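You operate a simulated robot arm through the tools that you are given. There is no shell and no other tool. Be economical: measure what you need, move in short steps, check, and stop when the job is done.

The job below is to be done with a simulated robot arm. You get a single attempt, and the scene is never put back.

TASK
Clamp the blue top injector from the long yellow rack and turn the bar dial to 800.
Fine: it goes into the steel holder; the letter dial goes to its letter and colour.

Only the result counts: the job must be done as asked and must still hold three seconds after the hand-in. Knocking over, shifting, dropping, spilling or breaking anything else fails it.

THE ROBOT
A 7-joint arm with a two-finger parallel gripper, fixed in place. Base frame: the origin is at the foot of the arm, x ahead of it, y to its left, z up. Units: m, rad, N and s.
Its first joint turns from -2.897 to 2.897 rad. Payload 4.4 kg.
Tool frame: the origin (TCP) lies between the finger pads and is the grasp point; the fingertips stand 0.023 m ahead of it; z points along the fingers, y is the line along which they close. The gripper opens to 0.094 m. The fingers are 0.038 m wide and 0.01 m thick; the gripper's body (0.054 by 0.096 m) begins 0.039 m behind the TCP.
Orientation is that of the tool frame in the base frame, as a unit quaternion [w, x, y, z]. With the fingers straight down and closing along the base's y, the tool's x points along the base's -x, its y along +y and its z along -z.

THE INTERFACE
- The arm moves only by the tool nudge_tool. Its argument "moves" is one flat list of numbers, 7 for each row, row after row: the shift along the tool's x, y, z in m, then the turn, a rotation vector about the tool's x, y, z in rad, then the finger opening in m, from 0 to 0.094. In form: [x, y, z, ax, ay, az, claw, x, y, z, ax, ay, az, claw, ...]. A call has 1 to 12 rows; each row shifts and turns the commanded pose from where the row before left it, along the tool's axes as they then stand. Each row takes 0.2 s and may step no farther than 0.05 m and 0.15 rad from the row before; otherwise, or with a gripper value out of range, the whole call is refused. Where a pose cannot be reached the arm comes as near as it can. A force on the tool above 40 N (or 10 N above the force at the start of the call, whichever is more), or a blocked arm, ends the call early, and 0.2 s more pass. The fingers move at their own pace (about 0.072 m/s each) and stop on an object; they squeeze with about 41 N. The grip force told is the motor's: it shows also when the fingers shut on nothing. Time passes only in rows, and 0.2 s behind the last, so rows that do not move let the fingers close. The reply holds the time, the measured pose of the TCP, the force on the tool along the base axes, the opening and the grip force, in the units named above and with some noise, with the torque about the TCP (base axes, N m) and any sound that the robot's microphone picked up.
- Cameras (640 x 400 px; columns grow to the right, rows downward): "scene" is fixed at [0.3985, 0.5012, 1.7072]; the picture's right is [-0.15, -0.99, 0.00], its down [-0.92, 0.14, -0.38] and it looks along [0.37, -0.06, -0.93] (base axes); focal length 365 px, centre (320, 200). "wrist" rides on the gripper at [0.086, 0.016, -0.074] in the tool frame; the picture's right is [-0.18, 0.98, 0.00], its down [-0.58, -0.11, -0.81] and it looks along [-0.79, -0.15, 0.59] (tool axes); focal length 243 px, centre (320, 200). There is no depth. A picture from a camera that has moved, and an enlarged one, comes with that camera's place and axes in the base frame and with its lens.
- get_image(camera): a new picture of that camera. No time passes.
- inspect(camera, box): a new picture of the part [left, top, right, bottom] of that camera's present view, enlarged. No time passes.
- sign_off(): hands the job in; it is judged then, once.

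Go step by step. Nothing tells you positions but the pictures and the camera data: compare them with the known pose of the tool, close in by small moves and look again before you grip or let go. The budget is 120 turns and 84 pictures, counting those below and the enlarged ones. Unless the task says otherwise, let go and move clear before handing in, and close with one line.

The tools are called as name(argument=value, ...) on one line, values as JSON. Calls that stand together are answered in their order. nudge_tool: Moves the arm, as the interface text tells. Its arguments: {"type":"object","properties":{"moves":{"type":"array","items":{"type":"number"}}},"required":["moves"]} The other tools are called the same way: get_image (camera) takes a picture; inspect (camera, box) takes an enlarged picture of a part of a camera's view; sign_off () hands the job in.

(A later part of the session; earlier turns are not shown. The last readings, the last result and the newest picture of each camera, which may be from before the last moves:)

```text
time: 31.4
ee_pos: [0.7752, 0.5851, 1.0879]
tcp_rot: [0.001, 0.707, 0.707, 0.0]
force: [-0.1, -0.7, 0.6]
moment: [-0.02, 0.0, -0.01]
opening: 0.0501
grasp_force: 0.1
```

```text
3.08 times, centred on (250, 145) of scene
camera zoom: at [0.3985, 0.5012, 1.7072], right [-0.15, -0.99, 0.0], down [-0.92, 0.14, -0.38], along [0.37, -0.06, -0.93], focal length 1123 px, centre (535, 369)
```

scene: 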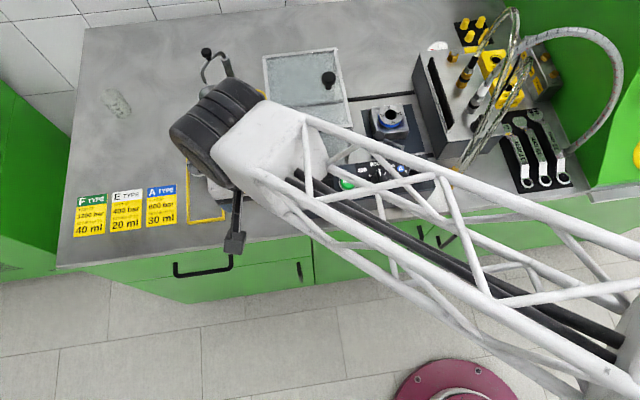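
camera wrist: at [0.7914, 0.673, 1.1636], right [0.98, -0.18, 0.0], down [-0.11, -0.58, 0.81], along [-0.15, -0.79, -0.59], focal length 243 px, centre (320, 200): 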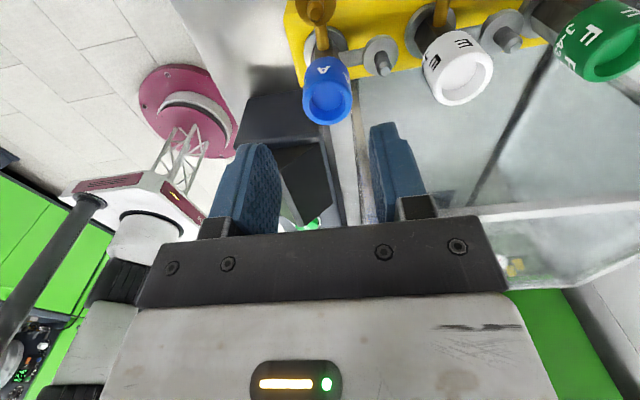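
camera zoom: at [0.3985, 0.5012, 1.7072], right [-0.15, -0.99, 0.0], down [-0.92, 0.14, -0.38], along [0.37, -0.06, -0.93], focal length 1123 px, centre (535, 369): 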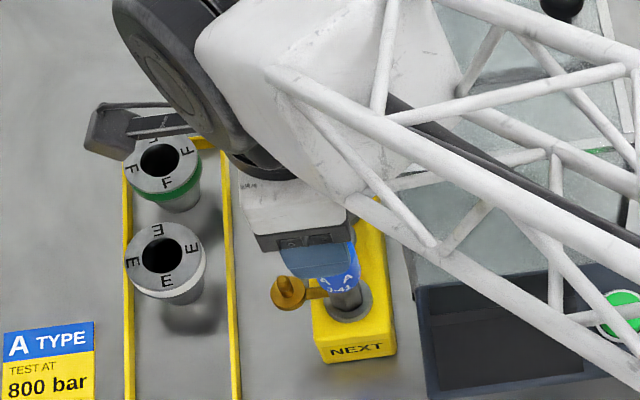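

Cap refined to about (0.780, 0.587, 1.025). I'll correct, descend partway and look again.

nudge_tool(moves=[0.002, 0.0045, 0.02, 0, 0, 0, 0.05, 0, 0, 0.02, 0, 0, 0, 0.05, 0, 0, 0, 0, 0, 0, 0.05])

get_image(camera="wrist")

inspect(camera="scene", box=[230, 130, 290, 205])

```text
time: 32.2
ee_pos: [0.7776, 0.5878, 1.0489]
tcp_rot: [0.0, 0.707, 0.707, 0.0]
force: [0.0, -0.5, 0.7]
moment: [0.0, 0.04, 0.0]
opening: 0.0498
grasp_force: 0.0
```

```text
41 pictures are left
camera wrist: at [0.7945, 0.6747, 1.1239], right [0.98, -0.18, 0.0], down [-0.11, -0.58, 0.81], along [-0.15, -0.79, -0.59], focal length 243 px, centre (320, 200)
```

wrist: 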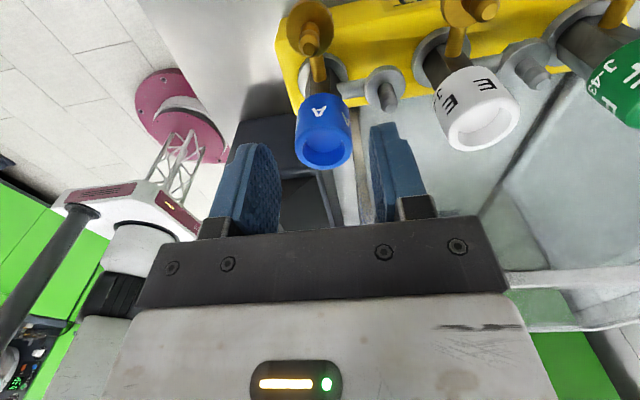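

```text
5.33 times, centred on (260, 168) of scene
camera zoom: at [0.3985, 0.5012, 1.7072], right [-0.15, -0.99, 0.0], down [-0.92, 0.14, -0.38], along [0.37, -0.06, -0.93], focal length 1946 px, centre (640, 373)
```

zoom: 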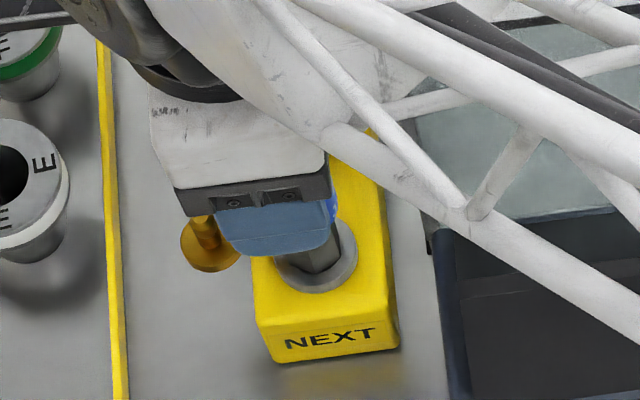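

Cap is a few mm to +x of the pads' centre; correcting and descending to grasp height.

nudge_tool(moves=[-0.002, 0.004, 0.0, 0, 0, 0, 0.05, 0, 0, 0.018, 0, 0, 0, 0.05, 0, 0, 0.017, 0, 0, 0, 0.05, 0, 0, 0, 0, 0, 0, 0.05])

get_image(camera="wrist")

```text
time: 33.2
ee_pos: [0.7836, 0.5845, 1.0167]
tcp_rot: [0.0, 0.707, 0.707, 0.003]
force: [11.1, -0.3, 24.3]
moment: [0.02, -1.22, 0.04]
opening: 0.0551
grasp_force: 5.8
```

```text
39 pictures are left
camera wrist: at [0.7987, 0.6721, 1.0922], right [0.98, -0.18, 0.0], down [-0.11, -0.58, 0.8], along [-0.15, -0.79, -0.59], focal length 243 px, centre (320, 200)
```

wrist: 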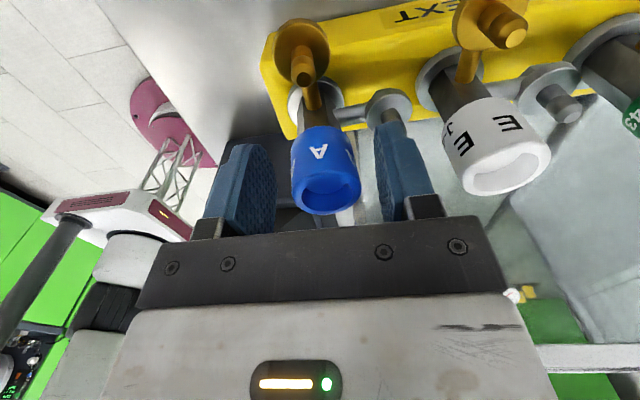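

The +x fingertip touches the rack's small peg between the injectors. I'll back up 8 mm at once.

nudge_tool(moves=[0, 0, -0.008, 0, 0, 0, 0.05, 0, 0, 0, 0, 0, 0, 0.05])

inspect(camera="wrist", box=[230, 60, 450, 230])

```text
time: 33.8
ee_pos: [0.7824, 0.5844, 1.0206]
tcp_rot: [0.0, 0.707, 0.707, -0.001]
force: [0.4, -0.1, -0.2]
moment: [0.03, 0.01, 0.02]
opening: 0.0502
grasp_force: 0.0
```

```text
2.35 times, centred on (340, 145) of wrist
camera zoom: at [0.7987, 0.6723, 1.0957], right [0.98, -0.18, 0.0], down [-0.11, -0.58, 0.81], along [-0.15, -0.79, -0.59], focal length 571 px, centre (273, 329)
```

zoom: 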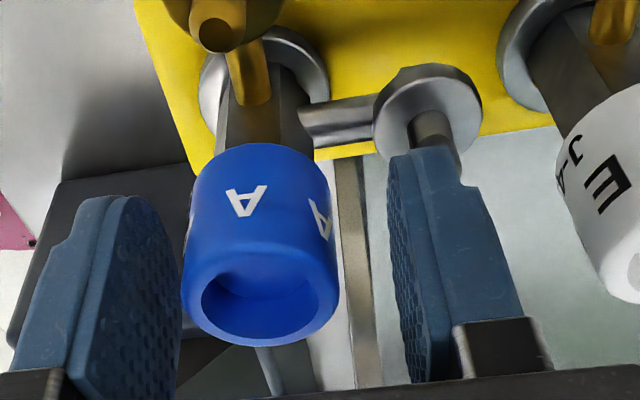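

The grey stub is a second side port on the injector itself; nothing moved. The cap is about 2 mm to −x of the tool centre, so I'll correct that and close slowly.

nudge_tool(moves=[0.001, -0.002, 0, 0, 0, 0, 0.042, 0, 0, 0, 0, 0, 0, 0.036, 0, 0, 0, 0, 0, 0, 0.03])

```text
time: 34.6
ee_pos: [0.7812, 0.5859, 1.0205]
tcp_rot: [0.0, 0.707, 0.707, 0.0]
force: [0.0, -0.3, -0.6]
moment: [-0.04, 0.03, 0.0]
opening: 0.0316
grasp_force: 41.1
```

Gripped the cap evenly at 31.6 mm. Lifting straight up.

nudge_tool(moves=[0, 0, 0, 0, 0, 0, 0.0, 0, 0, -0.02, 0, 0, 0, 0.0, 0, 0, -0.03, 0, 0, 0, 0.0, 0, 0, -0.03, 0, 0, 0, 0.0, 0, 0, -0.03, 0, 0, 0, 0.0, 0, 0, 0, 0, 0, 0, 0.0])

get_image(camera="wrist")

inspect(camera="scene", box=[190, 80, 310, 210])

```text
time: 36.0
ee_pos: [0.7795, 0.5865, 1.1317]
tcp_rot: [-0.001, 0.707, 0.707, 0.0]
force: [0.1, 0.5, -2.7]
moment: [0.01, 0.02, 0.0]
opening: 0.0318
grasp_force: 41.5
```

```text
37 pictures are left
camera wrist: at [0.7954, 0.6736, 1.2071], right [0.98, -0.18, 0.0], down [-0.11, -0.58, 0.81], along [-0.15, -0.79, -0.59], focal length 243 px, centre (320, 200)
```

wrist: 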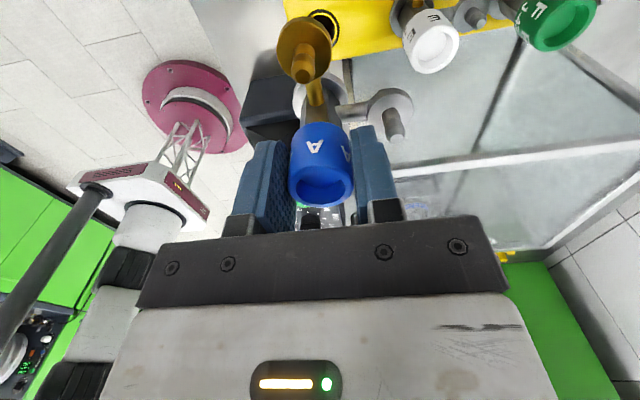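

```text
3.08 times, centred on (250, 145) of scene
camera zoom: at [0.3985, 0.5012, 1.7072], right [-0.15, -0.99, 0.0], down [-0.92, 0.14, -0.38], along [0.37, -0.06, -0.93], focal length 1123 px, centre (535, 369)
```

zoom: 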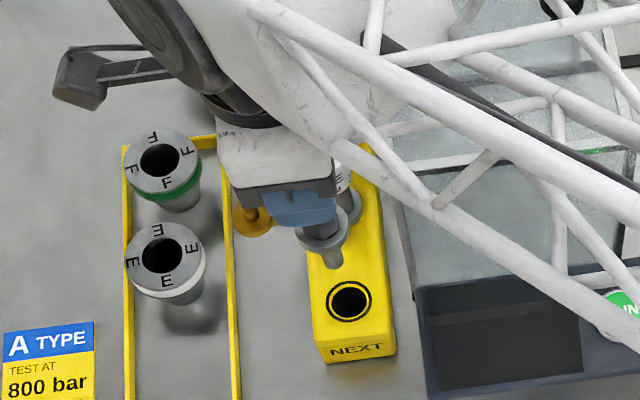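

The injector is out: flange with a nozzle below about 45 mm long. I'll carry it high along the front of the tank to in front of the holder.

nudge_tool(moves=[0, -0.018, -0.035, 0, 0, 0, 0.0, 0, -0.018, -0.035, 0, 0, 0, 0.0, -0.0477, 0, 0, 0, 0, 0, 0.0, -0.0477, 0, 0, 0, 0, 0, 0.0, -0.0477, 0, 0, 0, 0, 0, 0.0, -0.0477, 0, 0, 0, 0, 0, 0.0, -0.0477, 0, 0, 0, 0, 0, 0.0, -0.0477, 0, 0, 0, 0, 0, 0.0, -0.0477, 0, 0, 0, 0, 0, 0.0, 0, 0, 0, 0, 0, 0, 0.0])

get_image(camera="scene")

get_image(camera="wrist")

```text
time: 38.2
ee_pos: [0.7446, 0.2514, 1.2007]
tcp_rot: [0.0, 0.707, 0.707, 0.0]
force: [0.3, -0.4, -2.8]
moment: [-0.02, 0.01, -0.03]
opening: 0.0317
grasp_force: 41.0
```

```text
35 pictures are left
```

scene: 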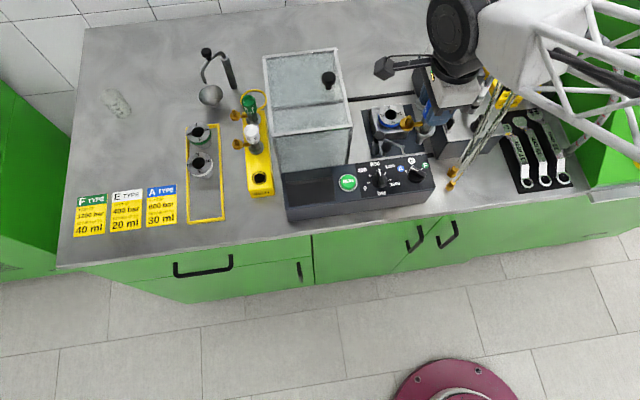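

```text
34 pictures are left
camera wrist: at [0.7611, 0.34, 1.2754], right [0.98, -0.18, 0.0], down [-0.11, -0.58, 0.81], along [-0.15, -0.79, -0.59], focal length 243 px, centre (320, 200)
```

wrist: 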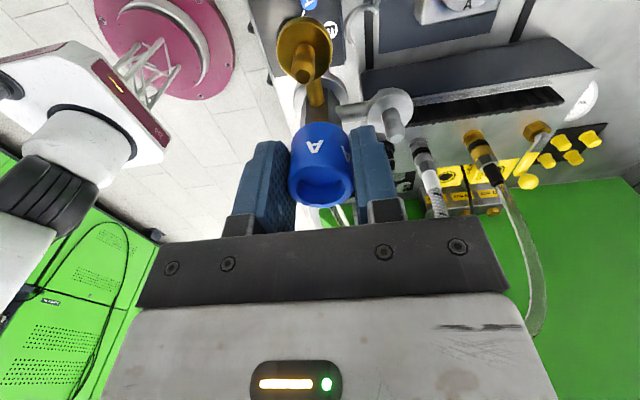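

Clear so far. Moving forward to above the holder.

nudge_tool(moves=[0, 0.045, 0, 0, 0, 0, 0.0, 0, 0.045, 0, 0, 0, 0, 0.0, 0, 0.045, 0, 0, 0, 0, 0.0, 0.001, 0.014, 0, 0, 0, 0, 0.0, 0, 0, 0, 0, 0, 0, 0.0])

get_image(camera="scene")

get_image(camera="wrist")

```text
time: 39.4
ee_pos: [0.8936, 0.2553, 1.203]
tcp_rot: [0.0, 0.707, 0.707, 0.0]
force: [-0.2, -0.7, -3.0]
moment: [0.0, 0.02, 0.0]
opening: 0.0317
grasp_force: 41.3
```

```text
33 pictures are left
```

scene: 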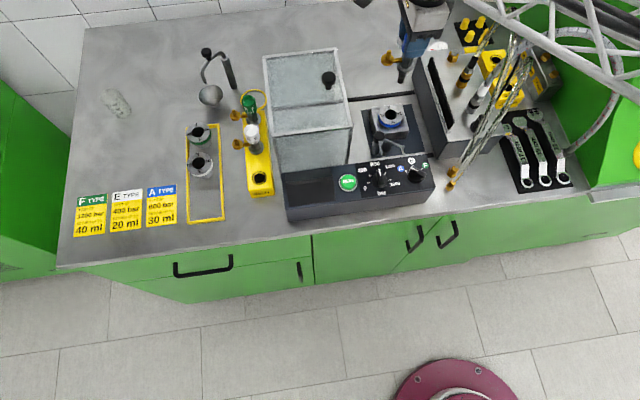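

```text
32 pictures are left
camera wrist: at [0.9093, 0.343, 1.2775], right [0.98, -0.18, 0.0], down [-0.11, -0.58, 0.81], along [-0.15, -0.79, -0.59], focal length 243 px, centre (320, 200)
```

wrist: 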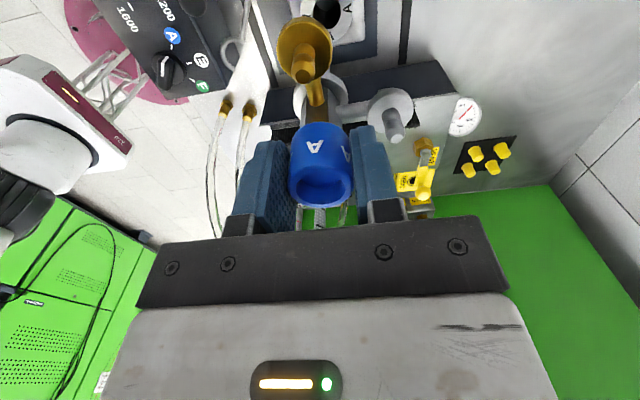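

The hole is nearly beneath. I'll lower until the nozzle tip is just above the insert and compare in both views.

nudge_tool(moves=[-0.002, 0, 0.03, 0, 0, 0, 0.0, 0, 0, 0.03, 0, 0, 0, 0.0, 0, 0, 0.025, 0, 0, 0, 0.0, 0, 0, 0, 0, 0, 0, 0.0])

inspect(camera="scene", box=[350, 50, 440, 150])

inspect(camera="wrist", box=[240, 0, 420, 130])

```text
time: 40.4
ee_pos: [0.8924, 0.2542, 1.1169]
tcp_rot: [0.0, 0.707, 0.707, 0.0]
force: [-0.1, -0.5, -2.8]
moment: [-0.01, 0.04, -0.04]
opening: 0.0315
grasp_force: 40.6
```

```text
4.00 times, centred on (395, 100) of scene
camera zoom: at [0.3985, 0.5012, 1.7072], right [-0.15, -0.99, 0.0], down [-0.92, 0.14, -0.38], along [0.37, -0.06, -0.93], focal length 1459 px, centre (20, 600)
```

zoom: 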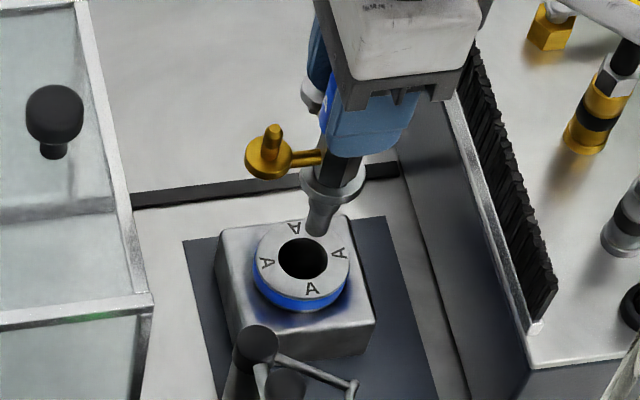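

```text
3.08 times, centred on (330, 65) of wrist
camera zoom: at [0.907, 0.3405, 1.1924], right [0.98, -0.18, 0.0], down [-0.11, -0.58, 0.81], along [-0.15, -0.79, -0.59], focal length 746 px, centre (289, 615)
```

zoom: 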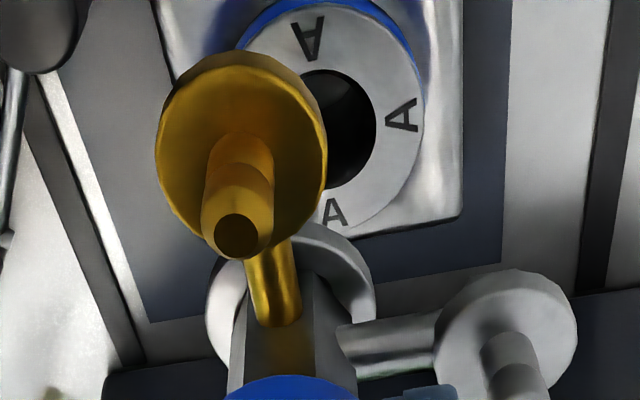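

The tip is about 25 mm above the insert. The nozzle axis looks a few mm short of the hole in x and slightly to −y. I'll shift, lower 18 mm, and re-check.

nudge_tool(moves=[0.002, 0.005, 0.018, 0, 0, 0, 0.0, 0, 0, 0, 0, 0, 0, 0.0])

inspect(camera="scene", box=[370, 80, 420, 130])

inspect(camera="wrist", box=[240, 0, 420, 130])

```text
time: 41.0
ee_pos: [0.8973, 0.2535, 1.0982]
tcp_rot: [0.0, 0.707, 0.707, 0.0]
force: [-0.1, -0.3, -2.6]
moment: [-0.02, -0.01, 0.0]
opening: 0.0318
grasp_force: 41.0
```

```text
8.00 times, centred on (395, 105) of scene
camera zoom: at [0.3985, 0.5012, 1.7072], right [-0.15, -0.99, 0.0], down [-0.92, 0.14, -0.38], along [0.37, -0.06, -0.93], focal length 2919 px, centre (-280, 960)
```

zoom: 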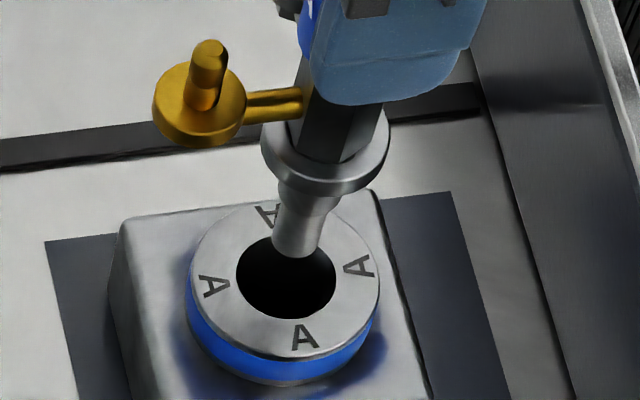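

```text
3.08 times, centred on (330, 65) of wrist
camera zoom: at [0.9128, 0.3411, 1.1732], right [0.98, -0.18, 0.0], down [-0.11, -0.58, 0.81], along [-0.15, -0.79, -0.59], focal length 746 px, centre (289, 615)
```

zoom: 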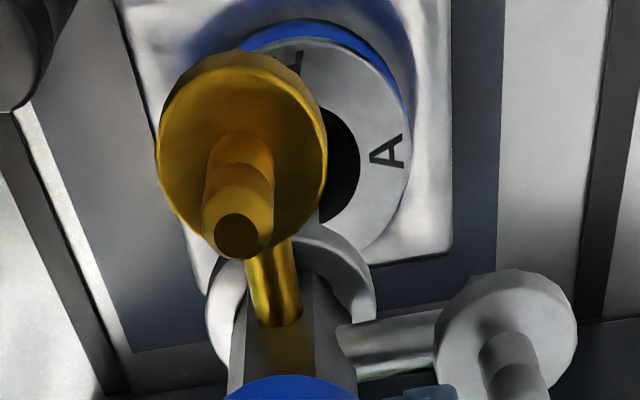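

The tip is headed for the middle of the hole with several mm clearance. Lowering gently.

nudge_tool(moves=[0, 0, 0.01, 0, 0, 0, 0.0, 0, 0, 0.01, 0, 0, 0, 0.0, 0, 0, 0.01, 0, 0, 0, 0.0, 0, 0, 0, 0, 0, 0, 0.0])

inspect(camera="scene", box=[370, 80, 420, 130])

```text
time: 42.0
ee_pos: [0.8981, 0.2551, 1.0668]
tcp_rot: [0.0, 0.707, 0.707, 0.0]
force: [-0.9, 0.8, -2.5]
moment: [-0.01, 0.03, 0.01]
opening: 0.0318
grasp_force: 40.7
```

```text
8.00 times, centred on (395, 105) of scene
camera zoom: at [0.3985, 0.5012, 1.7072], right [-0.15, -0.99, 0.0], down [-0.92, 0.14, -0.38], along [0.37, -0.06, -0.93], focal length 2919 px, centre (-280, 960)
```

zoom: 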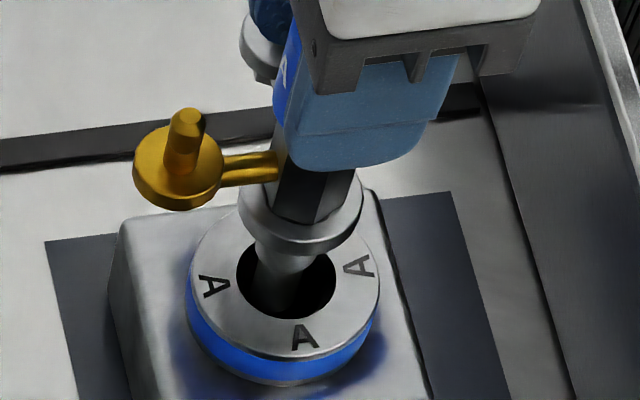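

The nozzle is in the hole. Continuing down until the flange seats.

nudge_tool(moves=[-0.001, 0, 0.008, 0, 0, 0, 0.0, 0, 0, 0.008, 0, 0, 0, 0.0, 0, 0, 0.005, 0, 0, 0, 0.0, 0, 0, 0, 0, 0, 0, 0.0])

inspect(camera="scene", box=[370, 80, 420, 130])

```text
time: 43.0
ee_pos: [0.897, 0.2535, 1.0467]
tcp_rot: [0.0, 0.707, 0.707, 0.0]
force: [0.5, 0.6, -3.5]
moment: [-0.03, 0.03, -0.01]
opening: 0.0317
grasp_force: 40.8
```

```text
8.00 times, centred on (395, 105) of scene
camera zoom: at [0.3985, 0.5012, 1.7072], right [-0.15, -0.99, 0.0], down [-0.92, 0.14, -0.38], along [0.37, -0.06, -0.93], focal length 2919 px, centre (-280, 960)
```

zoom: 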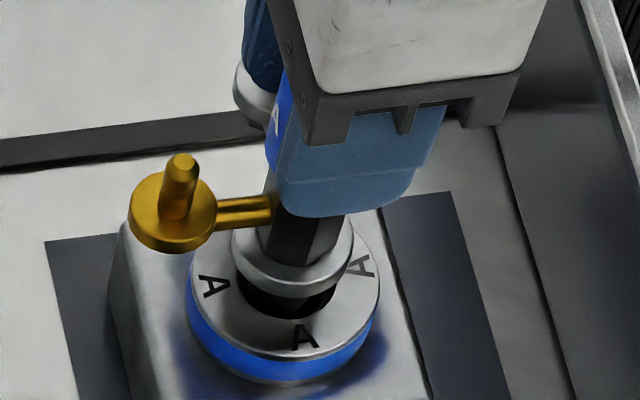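

nudge_tool(moves=[0, -0.002, 0.004, 0, 0, 0, 0.0, 0, 0, 0.003, 0, 0, 0, 0.0, 0, 0, 0.003, 0, 0, 0, 0.0, 0, 0, 0, 0, 0, 0, 0.0])

inspect(camera="scene", box=[370, 80, 420, 130])

```text
time: 44.0
ee_pos: [0.8963, 0.2545, 1.0358]
tcp_rot: [0.0, 0.708, 0.707, 0.0]
force: [0.0, -0.6, -2.9]
moment: [-0.02, 0.0, 0.02]
opening: 0.0313
grasp_force: 40.7
```

```text
8.00 times, centred on (395, 105) of scene
camera zoom: at [0.3985, 0.5012, 1.7072], right [-0.15, -0.99, 0.0], down [-0.92, 0.14, -0.38], along [0.37, -0.06, -0.93], focal length 2919 px, centre (-280, 960)
```

zoom: 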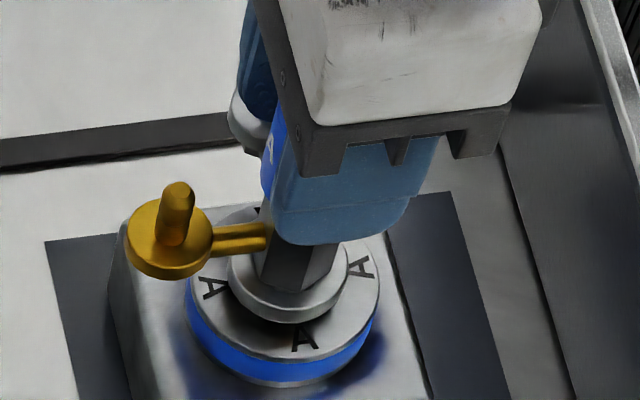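

nudge_tool(moves=[0, 0, 0.0015, 0, 0, 0, 0.0, 0, 0, 0.0015, 0, 0, 0, 0.0, 0, 0, 0, 0, 0, 0, 0.0])

```text
time: 44.8
ee_pos: [0.8966, 0.2534, 1.0354]
tcp_rot: [0.0, 0.707, 0.707, 0.0]
force: [0.2, -0.7, -2.4]
moment: [-0.01, -0.08, 0.02]
opening: 0.0318
grasp_force: 41.7
```

nudge_tool(moves=[0, 0, 0.0015, 0, 0, 0, 0.0, 0, 0, 0, 0, 0, 0, 0.0])

nudge_tool(moves=[0, 0, 0.0015, 0, 0, 0, 0.0, 0, 0, 0, 0, 0, 0, 0.0])

```text
time: 45.4
ee_pos: [0.8963, 0.2537, 1.0324]
tcp_rot: [0.001, 0.707, 0.707, 0.0]
force: [0.4, 0.2, -3.4]
moment: [0.02, 0.02, -0.01]
opening: 0.0318
grasp_force: 41.0
```

```text
time: 46.0
ee_pos: [0.8962, 0.2531, 1.0299]
tcp_rot: [-0.001, 0.707, 0.707, 0.001]
force: [0.4, 0.4, -3.7]
moment: [-0.02, 0.01, -0.03]
opening: 0.0319
grasp_force: 41.4
```

nudge_tool(moves=[0, 0, 0.0015, 0, 0, 0, 0.0, 0, 0, 0, 0, 0, 0, 0.0])

nudge_tool(moves=[0, 0, 0.0015, 0, 0, 0, 0.0, 0, 0, 0, 0, 0, 0, 0.0])

inspect(camera="scene", box=[370, 80, 420, 130])

```text
time: 46.6
ee_pos: [0.8965, 0.2534, 1.0305]
tcp_rot: [0.0, 0.707, 0.707, 0.0]
force: [-0.4, 0.3, 0.5]
moment: [0.05, 0.09, 0.02]
opening: 0.0318
grasp_force: 41.4
```

```text
time: 47.2
ee_pos: [0.8978, 0.2533, 1.0307]
tcp_rot: [0.0, 0.707, 0.707, 0.0]
force: [-3.0, -4.6, 16.7]
moment: [-0.29, 0.53, 0.04]
opening: 0.0316
grasp_force: 41.6
```

```text
8.00 times, centred on (395, 105) of scene
camera zoom: at [0.3985, 0.5012, 1.7072], right [-0.15, -0.99, 0.0], down [-0.92, 0.14, -0.38], along [0.37, -0.06, -0.93], focal length 2919 px, centre (-280, 960)
```

zoom: 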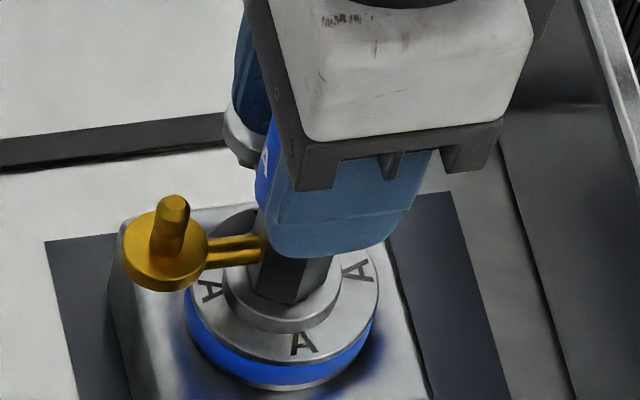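

Seated: the flange sits flat on the insert and the force rises. I'll relieve the pressure, open, and lift off.

nudge_tool(moves=[0, 0, -0.001, 0, 0, 0, 0.0, 0, 0, 0, 0, 0, 0, 0.05, 0, 0, 0, 0, 0, 0, 0.05, 0, 0, -0.01, 0, 0, 0, 0.05, 0, 0, -0.03, 0, 0, 0, 0.05, 0, 0, -0.04, 0, 0, 0, 0.05, 0, 0, -0.04, 0, 0, 0, 0.05, 0, 0, 0, 0, 0, 0, 0.05])

inspect(camera="scene", box=[360, 85, 430, 160])

```text
time: 49.0
ee_pos: [0.8969, 0.2525, 1.1512]
tcp_rot: [0.001, 0.707, 0.707, -0.001]
force: [-0.5, 0.6, 0.4]
moment: [0.01, 0.0, 0.01]
opening: 0.0496
grasp_force: 0.1
```

```text
5.33 times, centred on (395, 122) of scene
camera zoom: at [0.3985, 0.5012, 1.7072], right [-0.15, -0.99, 0.0], down [-0.92, 0.14, -0.38], along [0.37, -0.06, -0.93], focal length 1946 px, centre (-80, 613)
```

zoom: 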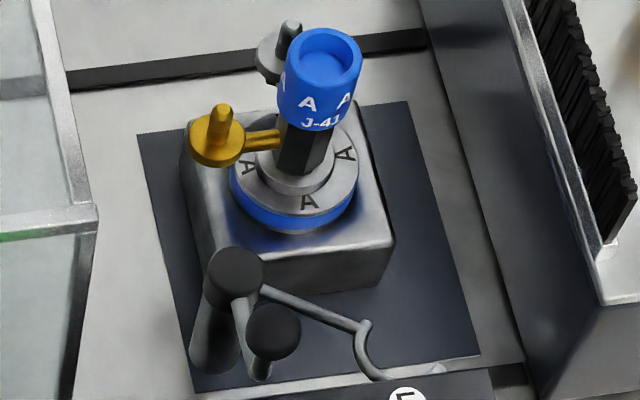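

The injector stands upright in the holder. Next is the clamp lever: I'll back off, unwind the yaw, and look at the lever from the front.

nudge_tool(moves=[0, -0.048, 0, 0, 0, 0, 0.05, 0, -0.048, 0, 0, 0, 0, 0.05, 0, -0.048, 0, 0, 0, 0, 0.05, 0, -0.048, 0, 0, 0, 0, 0.05, 0, 0, 0, 0, 0, 0, 0.05])

nudge_tool(moves=[0, 0, 0, 0, 0, -0.1428, 0.05, 0, 0, 0, 0, 0, -0.1428, 0.05, 0, 0, 0, 0, 0, -0.1428, 0.05, 0, 0, 0, 0, 0, -0.1428, 0.05, 0, 0, 0, 0, 0, -0.1428, 0.05, 0, 0, 0, 0, 0, -0.1428, 0.05, 0, 0, 0, 0, 0, -0.1428, 0.05, 0, 0, 0, 0, 0, -0.1428, 0.05, 0, 0, 0, 0, 0, -0.1428, 0.05, 0, 0, 0, 0, 0, -0.1428, 0.05, 0, 0, 0, 0, 0, -0.1428, 0.05, 0, 0, 0, 0, 0, 0, 0.05])

get_image(camera="wrist")

```text
time: 50.2
ee_pos: [0.708, 0.2535, 1.15]
tcp_rot: [-0.001, 0.707, 0.707, 0.0]
force: [-0.5, -0.1, -1.0]
moment: [0.02, -0.02, -0.04]
opening: 0.0499
grasp_force: 0.1
```

```text
time: 52.8
ee_pos: [0.7058, 0.2519, 1.1495]
tcp_rot: [0.0, -0.001, 1.0, 0.0]
force: [0.4, -0.2, 0.3]
moment: [0.0, 0.0, 0.0]
opening: 0.05
grasp_force: 0.0
```

```text
22 pictures are left
camera wrist: at [0.6191, 0.2692, 1.2247], right [0.18, 0.98, 0.0], down [0.58, -0.11, 0.81], along [0.79, -0.15, -0.59], focal length 243 px, centre (320, 200)
```

wrist: 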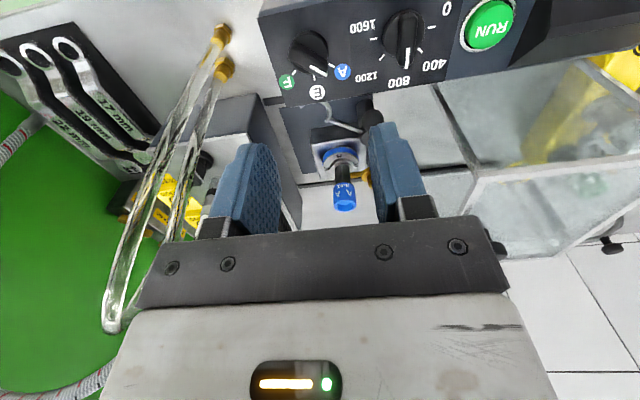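

inspect(camera="wrist", box=[290, 80, 400, 150])

```text
5.71 times, centred on (345, 115) of wrist
camera zoom: at [0.6191, 0.2692, 1.2247], right [0.18, 0.98, 0.0], down [0.58, -0.11, 0.81], along [0.79, -0.15, -0.59], focal length 1386 px, centre (177, 686)
```

zoom: 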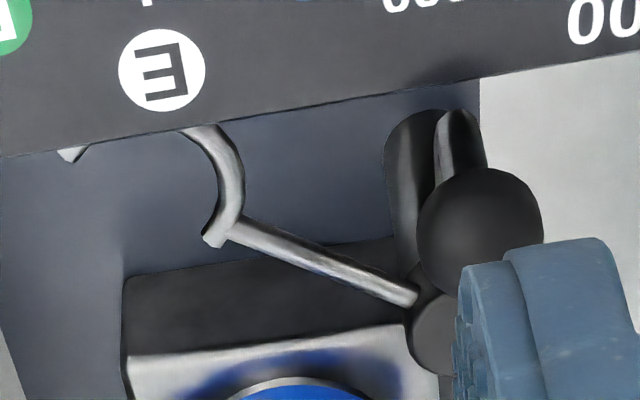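

The fork matches the hole radius (~75 mm) and needs about 85° counter‑clockwise. The ball handle is at about (0.785, 0.295, 1.0). I'll grip the ball and lead it round the post at about (0.835, 0.293).

nudge_tool(moves=[-0.0395, 0.0215, 0.02, 0, 0, 0, 0.05, -0.0395, 0.0215, 0.02, 0, 0, 0, 0.05, 0, 0, 0.04, 0, 0, 0, 0.05, 0, 0, 0, 0, 0, 0, 0.05])

get_image(camera="wrist")

```text
time: 53.8
ee_pos: [0.7844, 0.2929, 1.0706]
tcp_rot: [0.0, -0.001, 1.0, 0.0]
force: [0.4, 0.4, 0.7]
moment: [0.0, 0.0, -0.03]
opening: 0.0501
grasp_force: 0.1
```

```text
20 pictures are left
camera wrist: at [0.6984, 0.3099, 1.1456], right [0.18, 0.98, 0.0], down [0.58, -0.11, 0.81], along [0.79, -0.15, -0.59], focal length 243 px, centre (320, 200)
```

wrist: 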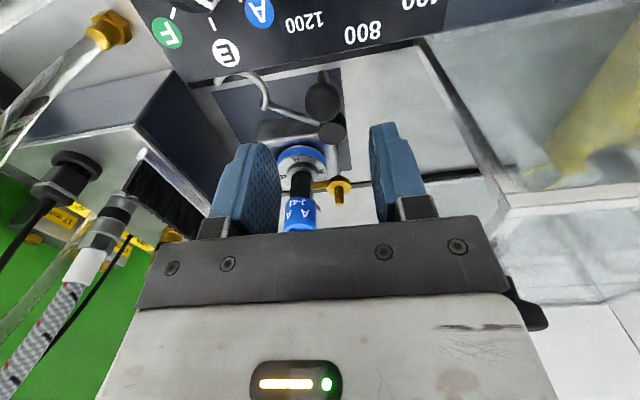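

The ball is well centred beneath the gripper. Descending and gripping it.

nudge_tool(moves=[-0.002, 0.001, 0.03, 0, 0, 0, 0.05, 0, 0, 0.02, 0, 0, 0, 0.05, 0, 0, 0.011, 0, 0, 0, 0.05, 0, 0, 0, 0, 0, 0, 0.05])

get_image(camera="wrist")

```text
time: 54.8
ee_pos: [0.7838, 0.2952, 1.0101]
tcp_rot: [0.001, 0.001, 1.0, 0.0]
force: [0.1, -0.3, 0.1]
moment: [0.0, 0.05, 0.0]
opening: 0.05
grasp_force: 0.1
```

```text
19 pictures are left
camera wrist: at [0.6977, 0.3121, 1.0849], right [0.18, 0.98, 0.0], down [0.58, -0.11, 0.81], along [0.79, -0.15, -0.59], focal length 243 px, centre (320, 200)
```

wrist: 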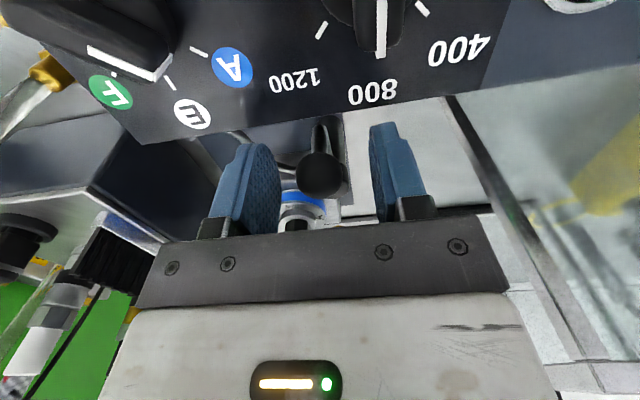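

The ball is between the pads at the right height. Closing.

nudge_tool(moves=[0, 0, 0, 0, 0, 0, 0.03, 0, 0, 0, 0, 0, 0, 0.018, 0, 0, 0, 0, 0, 0, 0.01, 0, 0, 0, 0, 0, 0, 0.0])

```text
time: 55.8
ee_pos: [0.7841, 0.2947, 1.0097]
tcp_rot: [0.0, 0.0, 1.0, 0.0]
force: [-2.2, -9.7, 1.2]
moment: [-0.05, 0.04, -0.1]
opening: 0.0218
grasp_force: 45.2
```

nudge_tool(moves=[-0.0005, -0.0087, 0, 0, 0, 0, 0.0, -0.0019, -0.0085, 0, 0, 0, 0, 0.0, 0, 0, 0, 0, 0, 0, 0.0])

inspect(camera="scene", box=[360, 85, 430, 160])

```text
time: 56.6
ee_pos: [0.7889, 0.279, 1.0095]
tcp_rot: [0.001, 0.001, 1.0, 0.0]
force: [-0.7, 8.6, 5.6]
moment: [0.05, 0.08, 0.38]
opening: 0.0223
grasp_force: 44.9
```

```text
5.33 times, centred on (395, 122) of scene
camera zoom: at [0.3985, 0.5012, 1.7072], right [-0.15, -0.99, 0.0], down [-0.92, 0.14, -0.38], along [0.37, -0.06, -0.93], focal length 1946 px, centre (-80, 613)
```

zoom: 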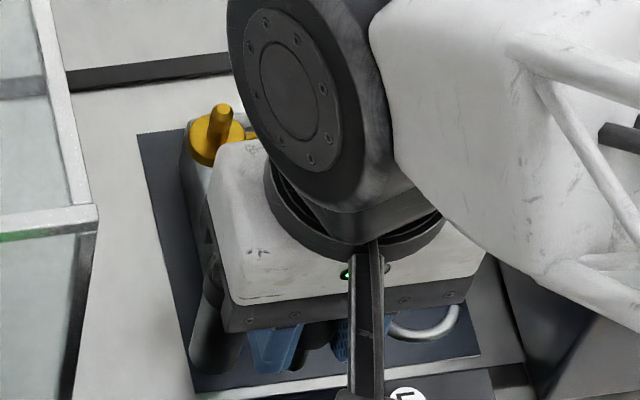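

The fork is swinging the right way with low force. Continuing along the arc.

nudge_tool(moves=[-0.0035, -0.008, 0, 0, 0, 0, 0.0, -0.0047, -0.0073, 0, 0, 0, 0, 0.0, -0.0059, -0.0064, 0, 0, 0, 0, 0.0, 0, 0, 0, 0, 0, 0, 0.0])

get_image(camera="wrist")

```text
time: 57.6
ee_pos: [0.8017, 0.2588, 1.0082]
tcp_rot: [0.0, 0.0, 1.0, 0.0]
force: [-4.6, 9.5, 7.6]
moment: [0.05, 0.03, 0.51]
opening: 0.022
grasp_force: 44.7
```

```text
17 pictures are left
camera wrist: at [0.7154, 0.2751, 1.084], right [0.18, 0.98, 0.0], down [0.58, -0.11, 0.81], along [0.79, -0.15, -0.59], focal length 243 px, centre (320, 200)
```

wrist: 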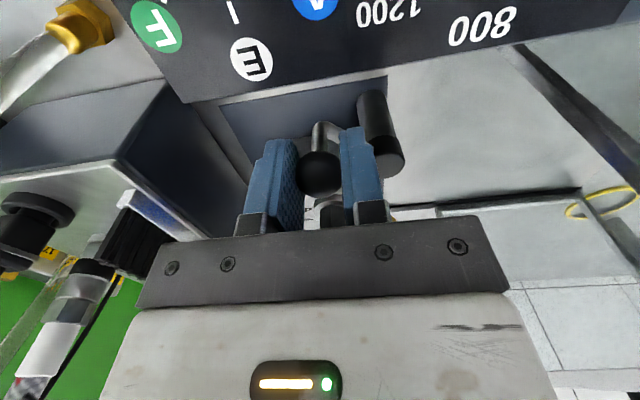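

nudge_tool(moves=[-0.007, -0.0052, 0, 0, 0, 0, 0.0, -0.0078, -0.004, 0, 0, 0, 0, 0.0, 0, 0, 0, 0, 0, 0, 0.0])

inspect(camera="scene", box=[360, 85, 430, 160])

```text
time: 58.4
ee_pos: [0.8182, 0.2488, 1.008]
tcp_rot: [0.0, -0.001, 1.0, 0.0]
force: [-9.7, -1.4, 11.6]
moment: [-0.01, -0.06, 0.45]
opening: 0.0224
grasp_force: 44.8
```

```text
5.33 times, centred on (395, 122) of scene
camera zoom: at [0.3985, 0.5012, 1.7072], right [-0.15, -0.99, 0.0], down [-0.92, 0.14, -0.38], along [0.37, -0.06, -0.93], focal length 1946 px, centre (-80, 613)
```

zoom: 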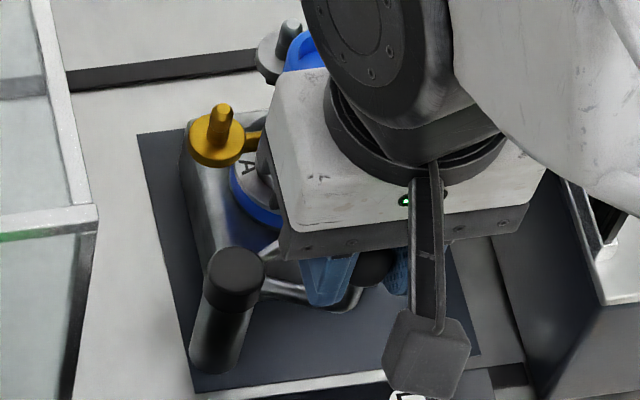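

nudge_tool(moves=[-0.0083, -0.0025, 0, 0, 0, 0, 0.0, 0, 0, 0, 0, 0, 0, 0.0])

nudge_tool(moves=[-0.004, -0.0007, 0, 0, 0, 0, 0.0, 0, 0, 0, 0, 0, 0, 0.0])

inspect(camera="scene", box=[360, 85, 430, 160])

get_image(camera="wrist")

```text
time: 59.0
ee_pos: [0.8268, 0.2466, 1.0086]
tcp_rot: [0.001, 0.0, 1.0, 0.0]
force: [-10.4, -21.1, 17.7]
moment: [-0.2, 0.06, 0.3]
opening: 0.0227
grasp_force: 44.7
```

```text
time: 59.6
ee_pos: [0.8293, 0.2468, 1.0081]
tcp_rot: [0.001, 0.001, 1.0, 0.0]
force: [-5.7, -19.8, 20.5]
moment: [-0.21, 0.03, 0.21]
opening: 0.0225
grasp_force: 44.6
```

```text
5.33 times, centred on (395, 122) of scene
camera zoom: at [0.3985, 0.5012, 1.7072], right [-0.15, -0.99, 0.0], down [-0.92, 0.14, -0.38], along [0.37, -0.06, -0.93], focal length 1946 px, centre (-80, 613)
```

zoom: 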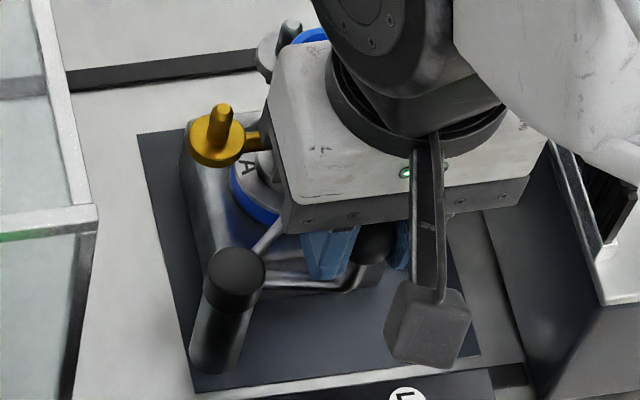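

```text
14 pictures are left
camera wrist: at [0.7429, 0.2629, 1.0834], right [0.18, 0.98, 0.0], down [0.58, -0.11, 0.81], along [0.79, -0.15, -0.59], focal length 243 px, centre (320, 200)
```

wrist: 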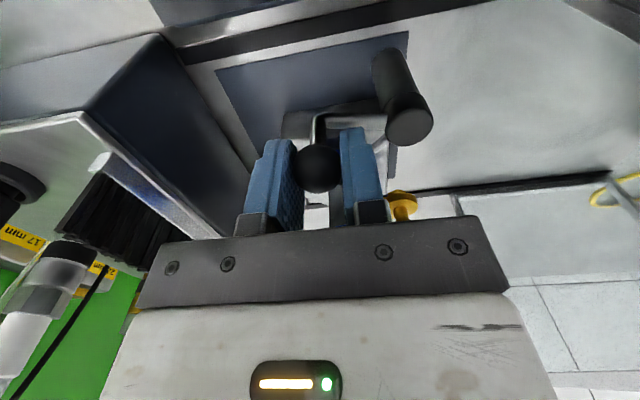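

The arm appears nearly at the injector. I'll release, raise and look before finishing the swing.

nudge_tool(moves=[0, 0, 0, 0, 0, 0, 0.05, 0, 0, 0, 0, 0, 0, 0.05, 0, 0, -0.03, 0, 0, 0, 0.05, 0, 0, -0.04, 0, 0, 0, 0.05, 0.04, 0, -0.02, 0, 0, 0, 0.05, 0.04, 0, 0, 0, 0, 0, 0.05, 0.04, 0, 0, 0, 0, 0, 0.05, 0, 0, 0, 0, 0, 0, 0.05])

inspect(camera="scene", box=[365, 90, 425, 150])

inspect(camera="wrist", box=[280, 80, 410, 190])

```text
time: 61.4
ee_pos: [0.7104, 0.2467, 1.096]
tcp_rot: [-0.001, 0.0, 1.0, 0.001]
force: [-0.3, -0.6, -0.3]
moment: [-0.01, -0.01, 0.0]
opening: 0.0498
grasp_force: 0.2
```

```text
6.67 times, centred on (395, 120) of scene
camera zoom: at [0.3985, 0.5012, 1.7072], right [-0.15, -0.99, 0.0], down [-0.92, 0.14, -0.38], along [0.37, -0.06, -0.93], focal length 2432 px, centre (-180, 733)
```

zoom: 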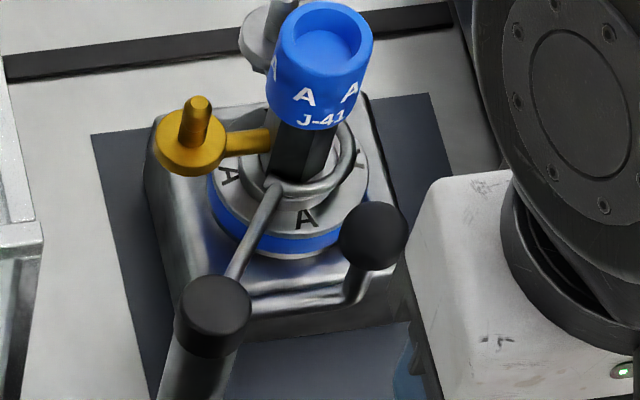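

```text
3.64 times, centred on (345, 135) of wrist
camera zoom: at [0.6237, 0.2629, 1.1716], right [0.18, 0.98, 0.0], down [0.58, -0.11, 0.81], along [0.79, -0.15, -0.59], focal length 882 px, centre (229, 436)
```

zoom: 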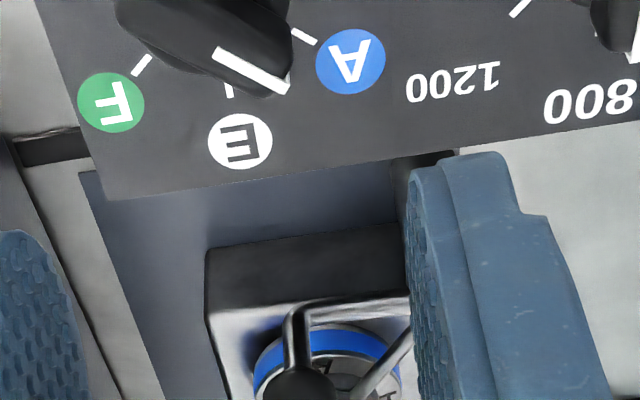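

The fork is around the injector body above its flange. A small gap remains on the right, so I'll nudge the ball a few mm further with closed fingers, watching the force.

nudge_tool(moves=[-0.038, 0, 0, 0, 0, 0, 0.0, -0.038, 0, 0.01, 0, 0, 0, 0.0, 0, 0, 0.03, 0, 0, 0, 0.0, 0, 0, 0.03, 0, 0, 0, 0.0, 0, 0, 0.017, 0, 0, 0, 0.0, 0, 0, 0, 0, 0, 0, 0.0])

get_image(camera="wrist")

```text
time: 62.8
ee_pos: [0.7864, 0.2456, 1.0113]
tcp_rot: [0.001, 0.0, 1.0, 0.0]
force: [-0.7, -0.6, -0.2]
moment: [0.02, 0.01, 0.05]
opening: 0.0001
grasp_force: 41.0
```

```text
11 pictures are left
camera wrist: at [0.6993, 0.2629, 1.0869], right [0.18, 0.98, 0.0], down [0.58, -0.11, 0.81], along [0.79, -0.15, -0.59], focal length 243 px, centre (320, 200)
```

wrist: 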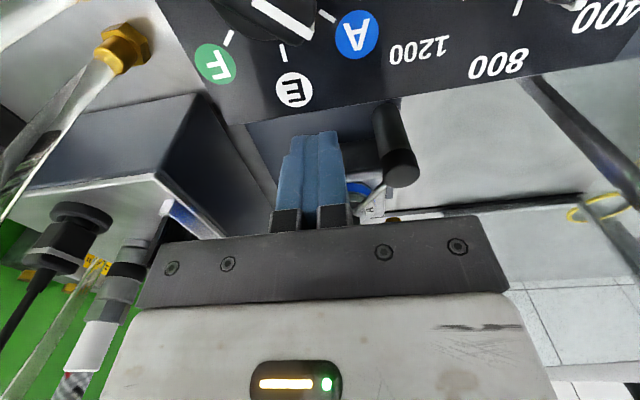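

nudge_tool(moves=[-0.005, 0, 0, 0, 0, 0, 0.0, -0.005, 0, 0, 0, 0, 0, 0.0, 0, 0, 0, 0, 0, 0, 0.0])

nudge_tool(moves=[-0.002, 0, 0, 0, 0, 0, 0.0, 0, 0, 0, 0, 0, 0, 0.0])

nudge_tool(moves=[-0.002, 0, 0, 0, 0, 0, 0.0, 0, 0, 0, 0, 0, 0, 0.0])

```text
time: 63.6
ee_pos: [0.7973, 0.247, 1.0128]
tcp_rot: [0.0, 0.0, 1.0, -0.001]
force: [0.7, -0.1, 1.1]
moment: [0.0, -0.01, 0.01]
opening: 0.0001
grasp_force: 40.5
```

```text
time: 64.2
ee_pos: [0.7985, 0.2464, 1.011]
tcp_rot: [0.001, 0.0, 1.0, 0.001]
force: [0.7, 0.2, 0.2]
moment: [0.0, 0.01, 0.03]
opening: 0.0
grasp_force: 40.5
```

```text
time: 64.8
ee_pos: [0.7994, 0.2455, 1.0118]
tcp_rot: [-0.001, 0.001, 1.0, 0.0]
force: [0.2, -0.6, 0.3]
moment: [0.0, 0.02, -0.02]
opening: 0.0
grasp_force: 40.9
```

nudge_tool(moves=[-0.002, 0, 0, 0, 0, 0, 0.0, 0, 0, 0, 0, 0, 0, 0.0])

nudge_tool(moves=[-0.0015, 0, 0, 0, 0, 0, 0.0, 0, 0, 0, 0, 0, 0, 0.0])

inspect(camera="scene", box=[365, 90, 425, 150])

```text
time: 65.4
ee_pos: [0.8016, 0.2467, 1.012]
tcp_rot: [0.0, -0.001, 1.0, 0.0]
force: [-0.1, 0.0, -0.7]
moment: [0.04, 0.02, -0.03]
opening: 0.0001
grasp_force: 41.3
```

```text
time: 66.0
ee_pos: [0.8033, 0.2459, 1.0113]
tcp_rot: [0.0, 0.0, 1.0, 0.001]
force: [1.0, 0.9, 0.6]
moment: [0.0, -0.01, -0.04]
opening: 0.0001
grasp_force: 41.2
```

```text
6.67 times, centred on (395, 120) of scene
camera zoom: at [0.3985, 0.5012, 1.7072], right [-0.15, -0.99, 0.0], down [-0.92, 0.14, -0.38], along [0.37, -0.06, -0.93], focal length 2432 px, centre (-180, 733)
```

zoom: 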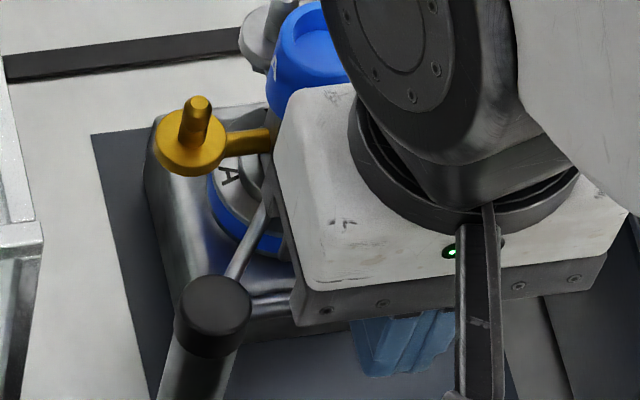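

nudge_tool(moves=[-0.0015, 0, 0, 0, 0, 0, 0.0, 0, 0, 0, 0, 0, 0, 0.0])

nudge_tool(moves=[-0.0015, 0, 0, 0, 0, 0, 0.0, 0, 0, 0, 0, 0, 0, 0.0])

nudge_tool(moves=[-0.0015, 0, 0, 0, 0, 0, 0.0, 0, 0, 0, 0, 0, 0, 0.0])

```text
time: 66.6
ee_pos: [0.8043, 0.2458, 1.0116]
tcp_rot: [0.0, 0.0, 1.0, 0.0]
force: [-1.1, -0.2, -1.0]
moment: [0.0, 0.05, 0.01]
opening: 0.0
grasp_force: 41.1
```

```text
time: 67.2
ee_pos: [0.8055, 0.2468, 1.0121]
tcp_rot: [0.001, 0.0, 1.0, 0.0]
force: [-38.1, -6.2, 12.4]
moment: [-0.14, 0.13, -0.17]
opening: 0.0
grasp_force: 41.5
```

```text
time: 67.6
ee_pos: [0.8058, 0.2475, 1.0114]
tcp_rot: [-0.001, -0.001, 1.0, 0.0]
force: [-27.4, -0.5, 7.8]
moment: [-0.13, 0.11, -0.1]
opening: 0.0002
grasp_force: 40.9
stopped in row 1: the force on the tool passed its limit at 54 N (the readings are from after the stop); the commanded pose is now the measured one
```

The lever is against a hard stop, so it was already fully closed. I'll back off, lift clear and verify.

nudge_tool(moves=[0.006, 0, 0, 0, 0, 0, 0.0, 0.01, 0, -0.01, 0, 0, 0, 0.0, 0, 0, -0.04, 0, 0, 0, 0.0, 0.02, 0, -0.04, 0, 0, 0, 0.0, 0.045, 0, -0.02, 0, 0, 0, 0.0, 0.045, 0, -0.02, 0, 0, 0, 0.0, 0.045, 0, 0, 0, 0, 0, 0.0, 0.045, 0, 0, 0, 0, 0, 0.0, 0, 0, 0, 0, 0, 0, 0.03])

inspect(camera="scene", box=[365, 90, 425, 150])

get_image(camera="scene")

inspect(camera="wrist", box=[280, 60, 440, 190])

```text
time: 69.6
ee_pos: [0.5897, 0.247, 1.1414]
tcp_rot: [-0.001, 0.0, 1.0, 0.001]
force: [0.4, -0.1, 0.6]
moment: [0.02, 0.02, -0.03]
opening: 0.0302
grasp_force: 0.0
```

```text
6.67 times, centred on (395, 120) of scene
camera zoom: at [0.3985, 0.5012, 1.7072], right [-0.15, -0.99, 0.0], down [-0.92, 0.14, -0.38], along [0.37, -0.06, -0.93], focal length 2432 px, centre (-180, 733)
```

zoom: 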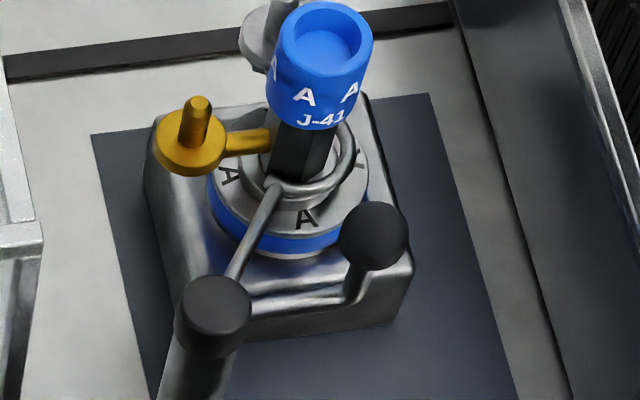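

```text
8 pictures are left
```

scene: 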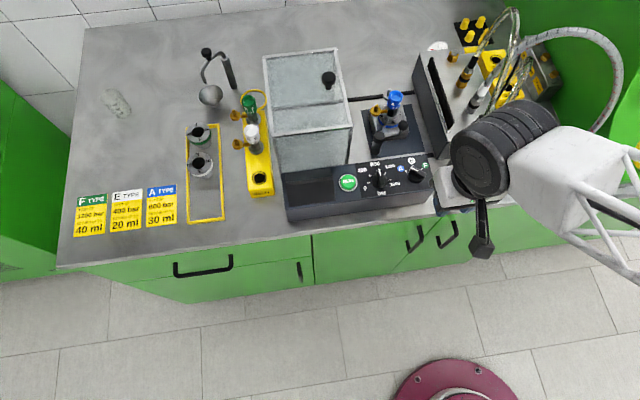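

```text
3.08 times, centred on (360, 125) of wrist
camera zoom: at [0.5033, 0.2634, 1.2171], right [0.18, 0.98, 0.0], down [0.58, -0.11, 0.81], along [0.79, -0.15, -0.59], focal length 746 px, centre (197, 431)
```

zoom: 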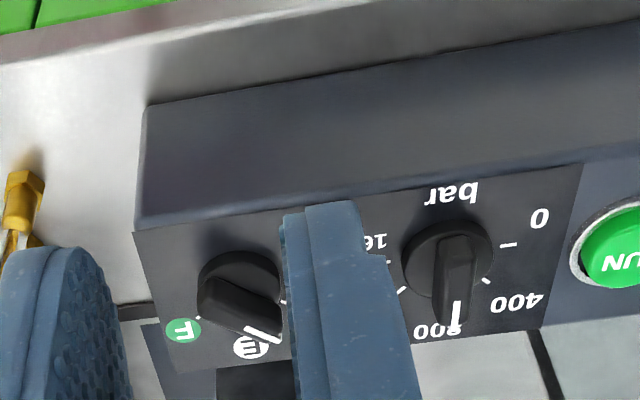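

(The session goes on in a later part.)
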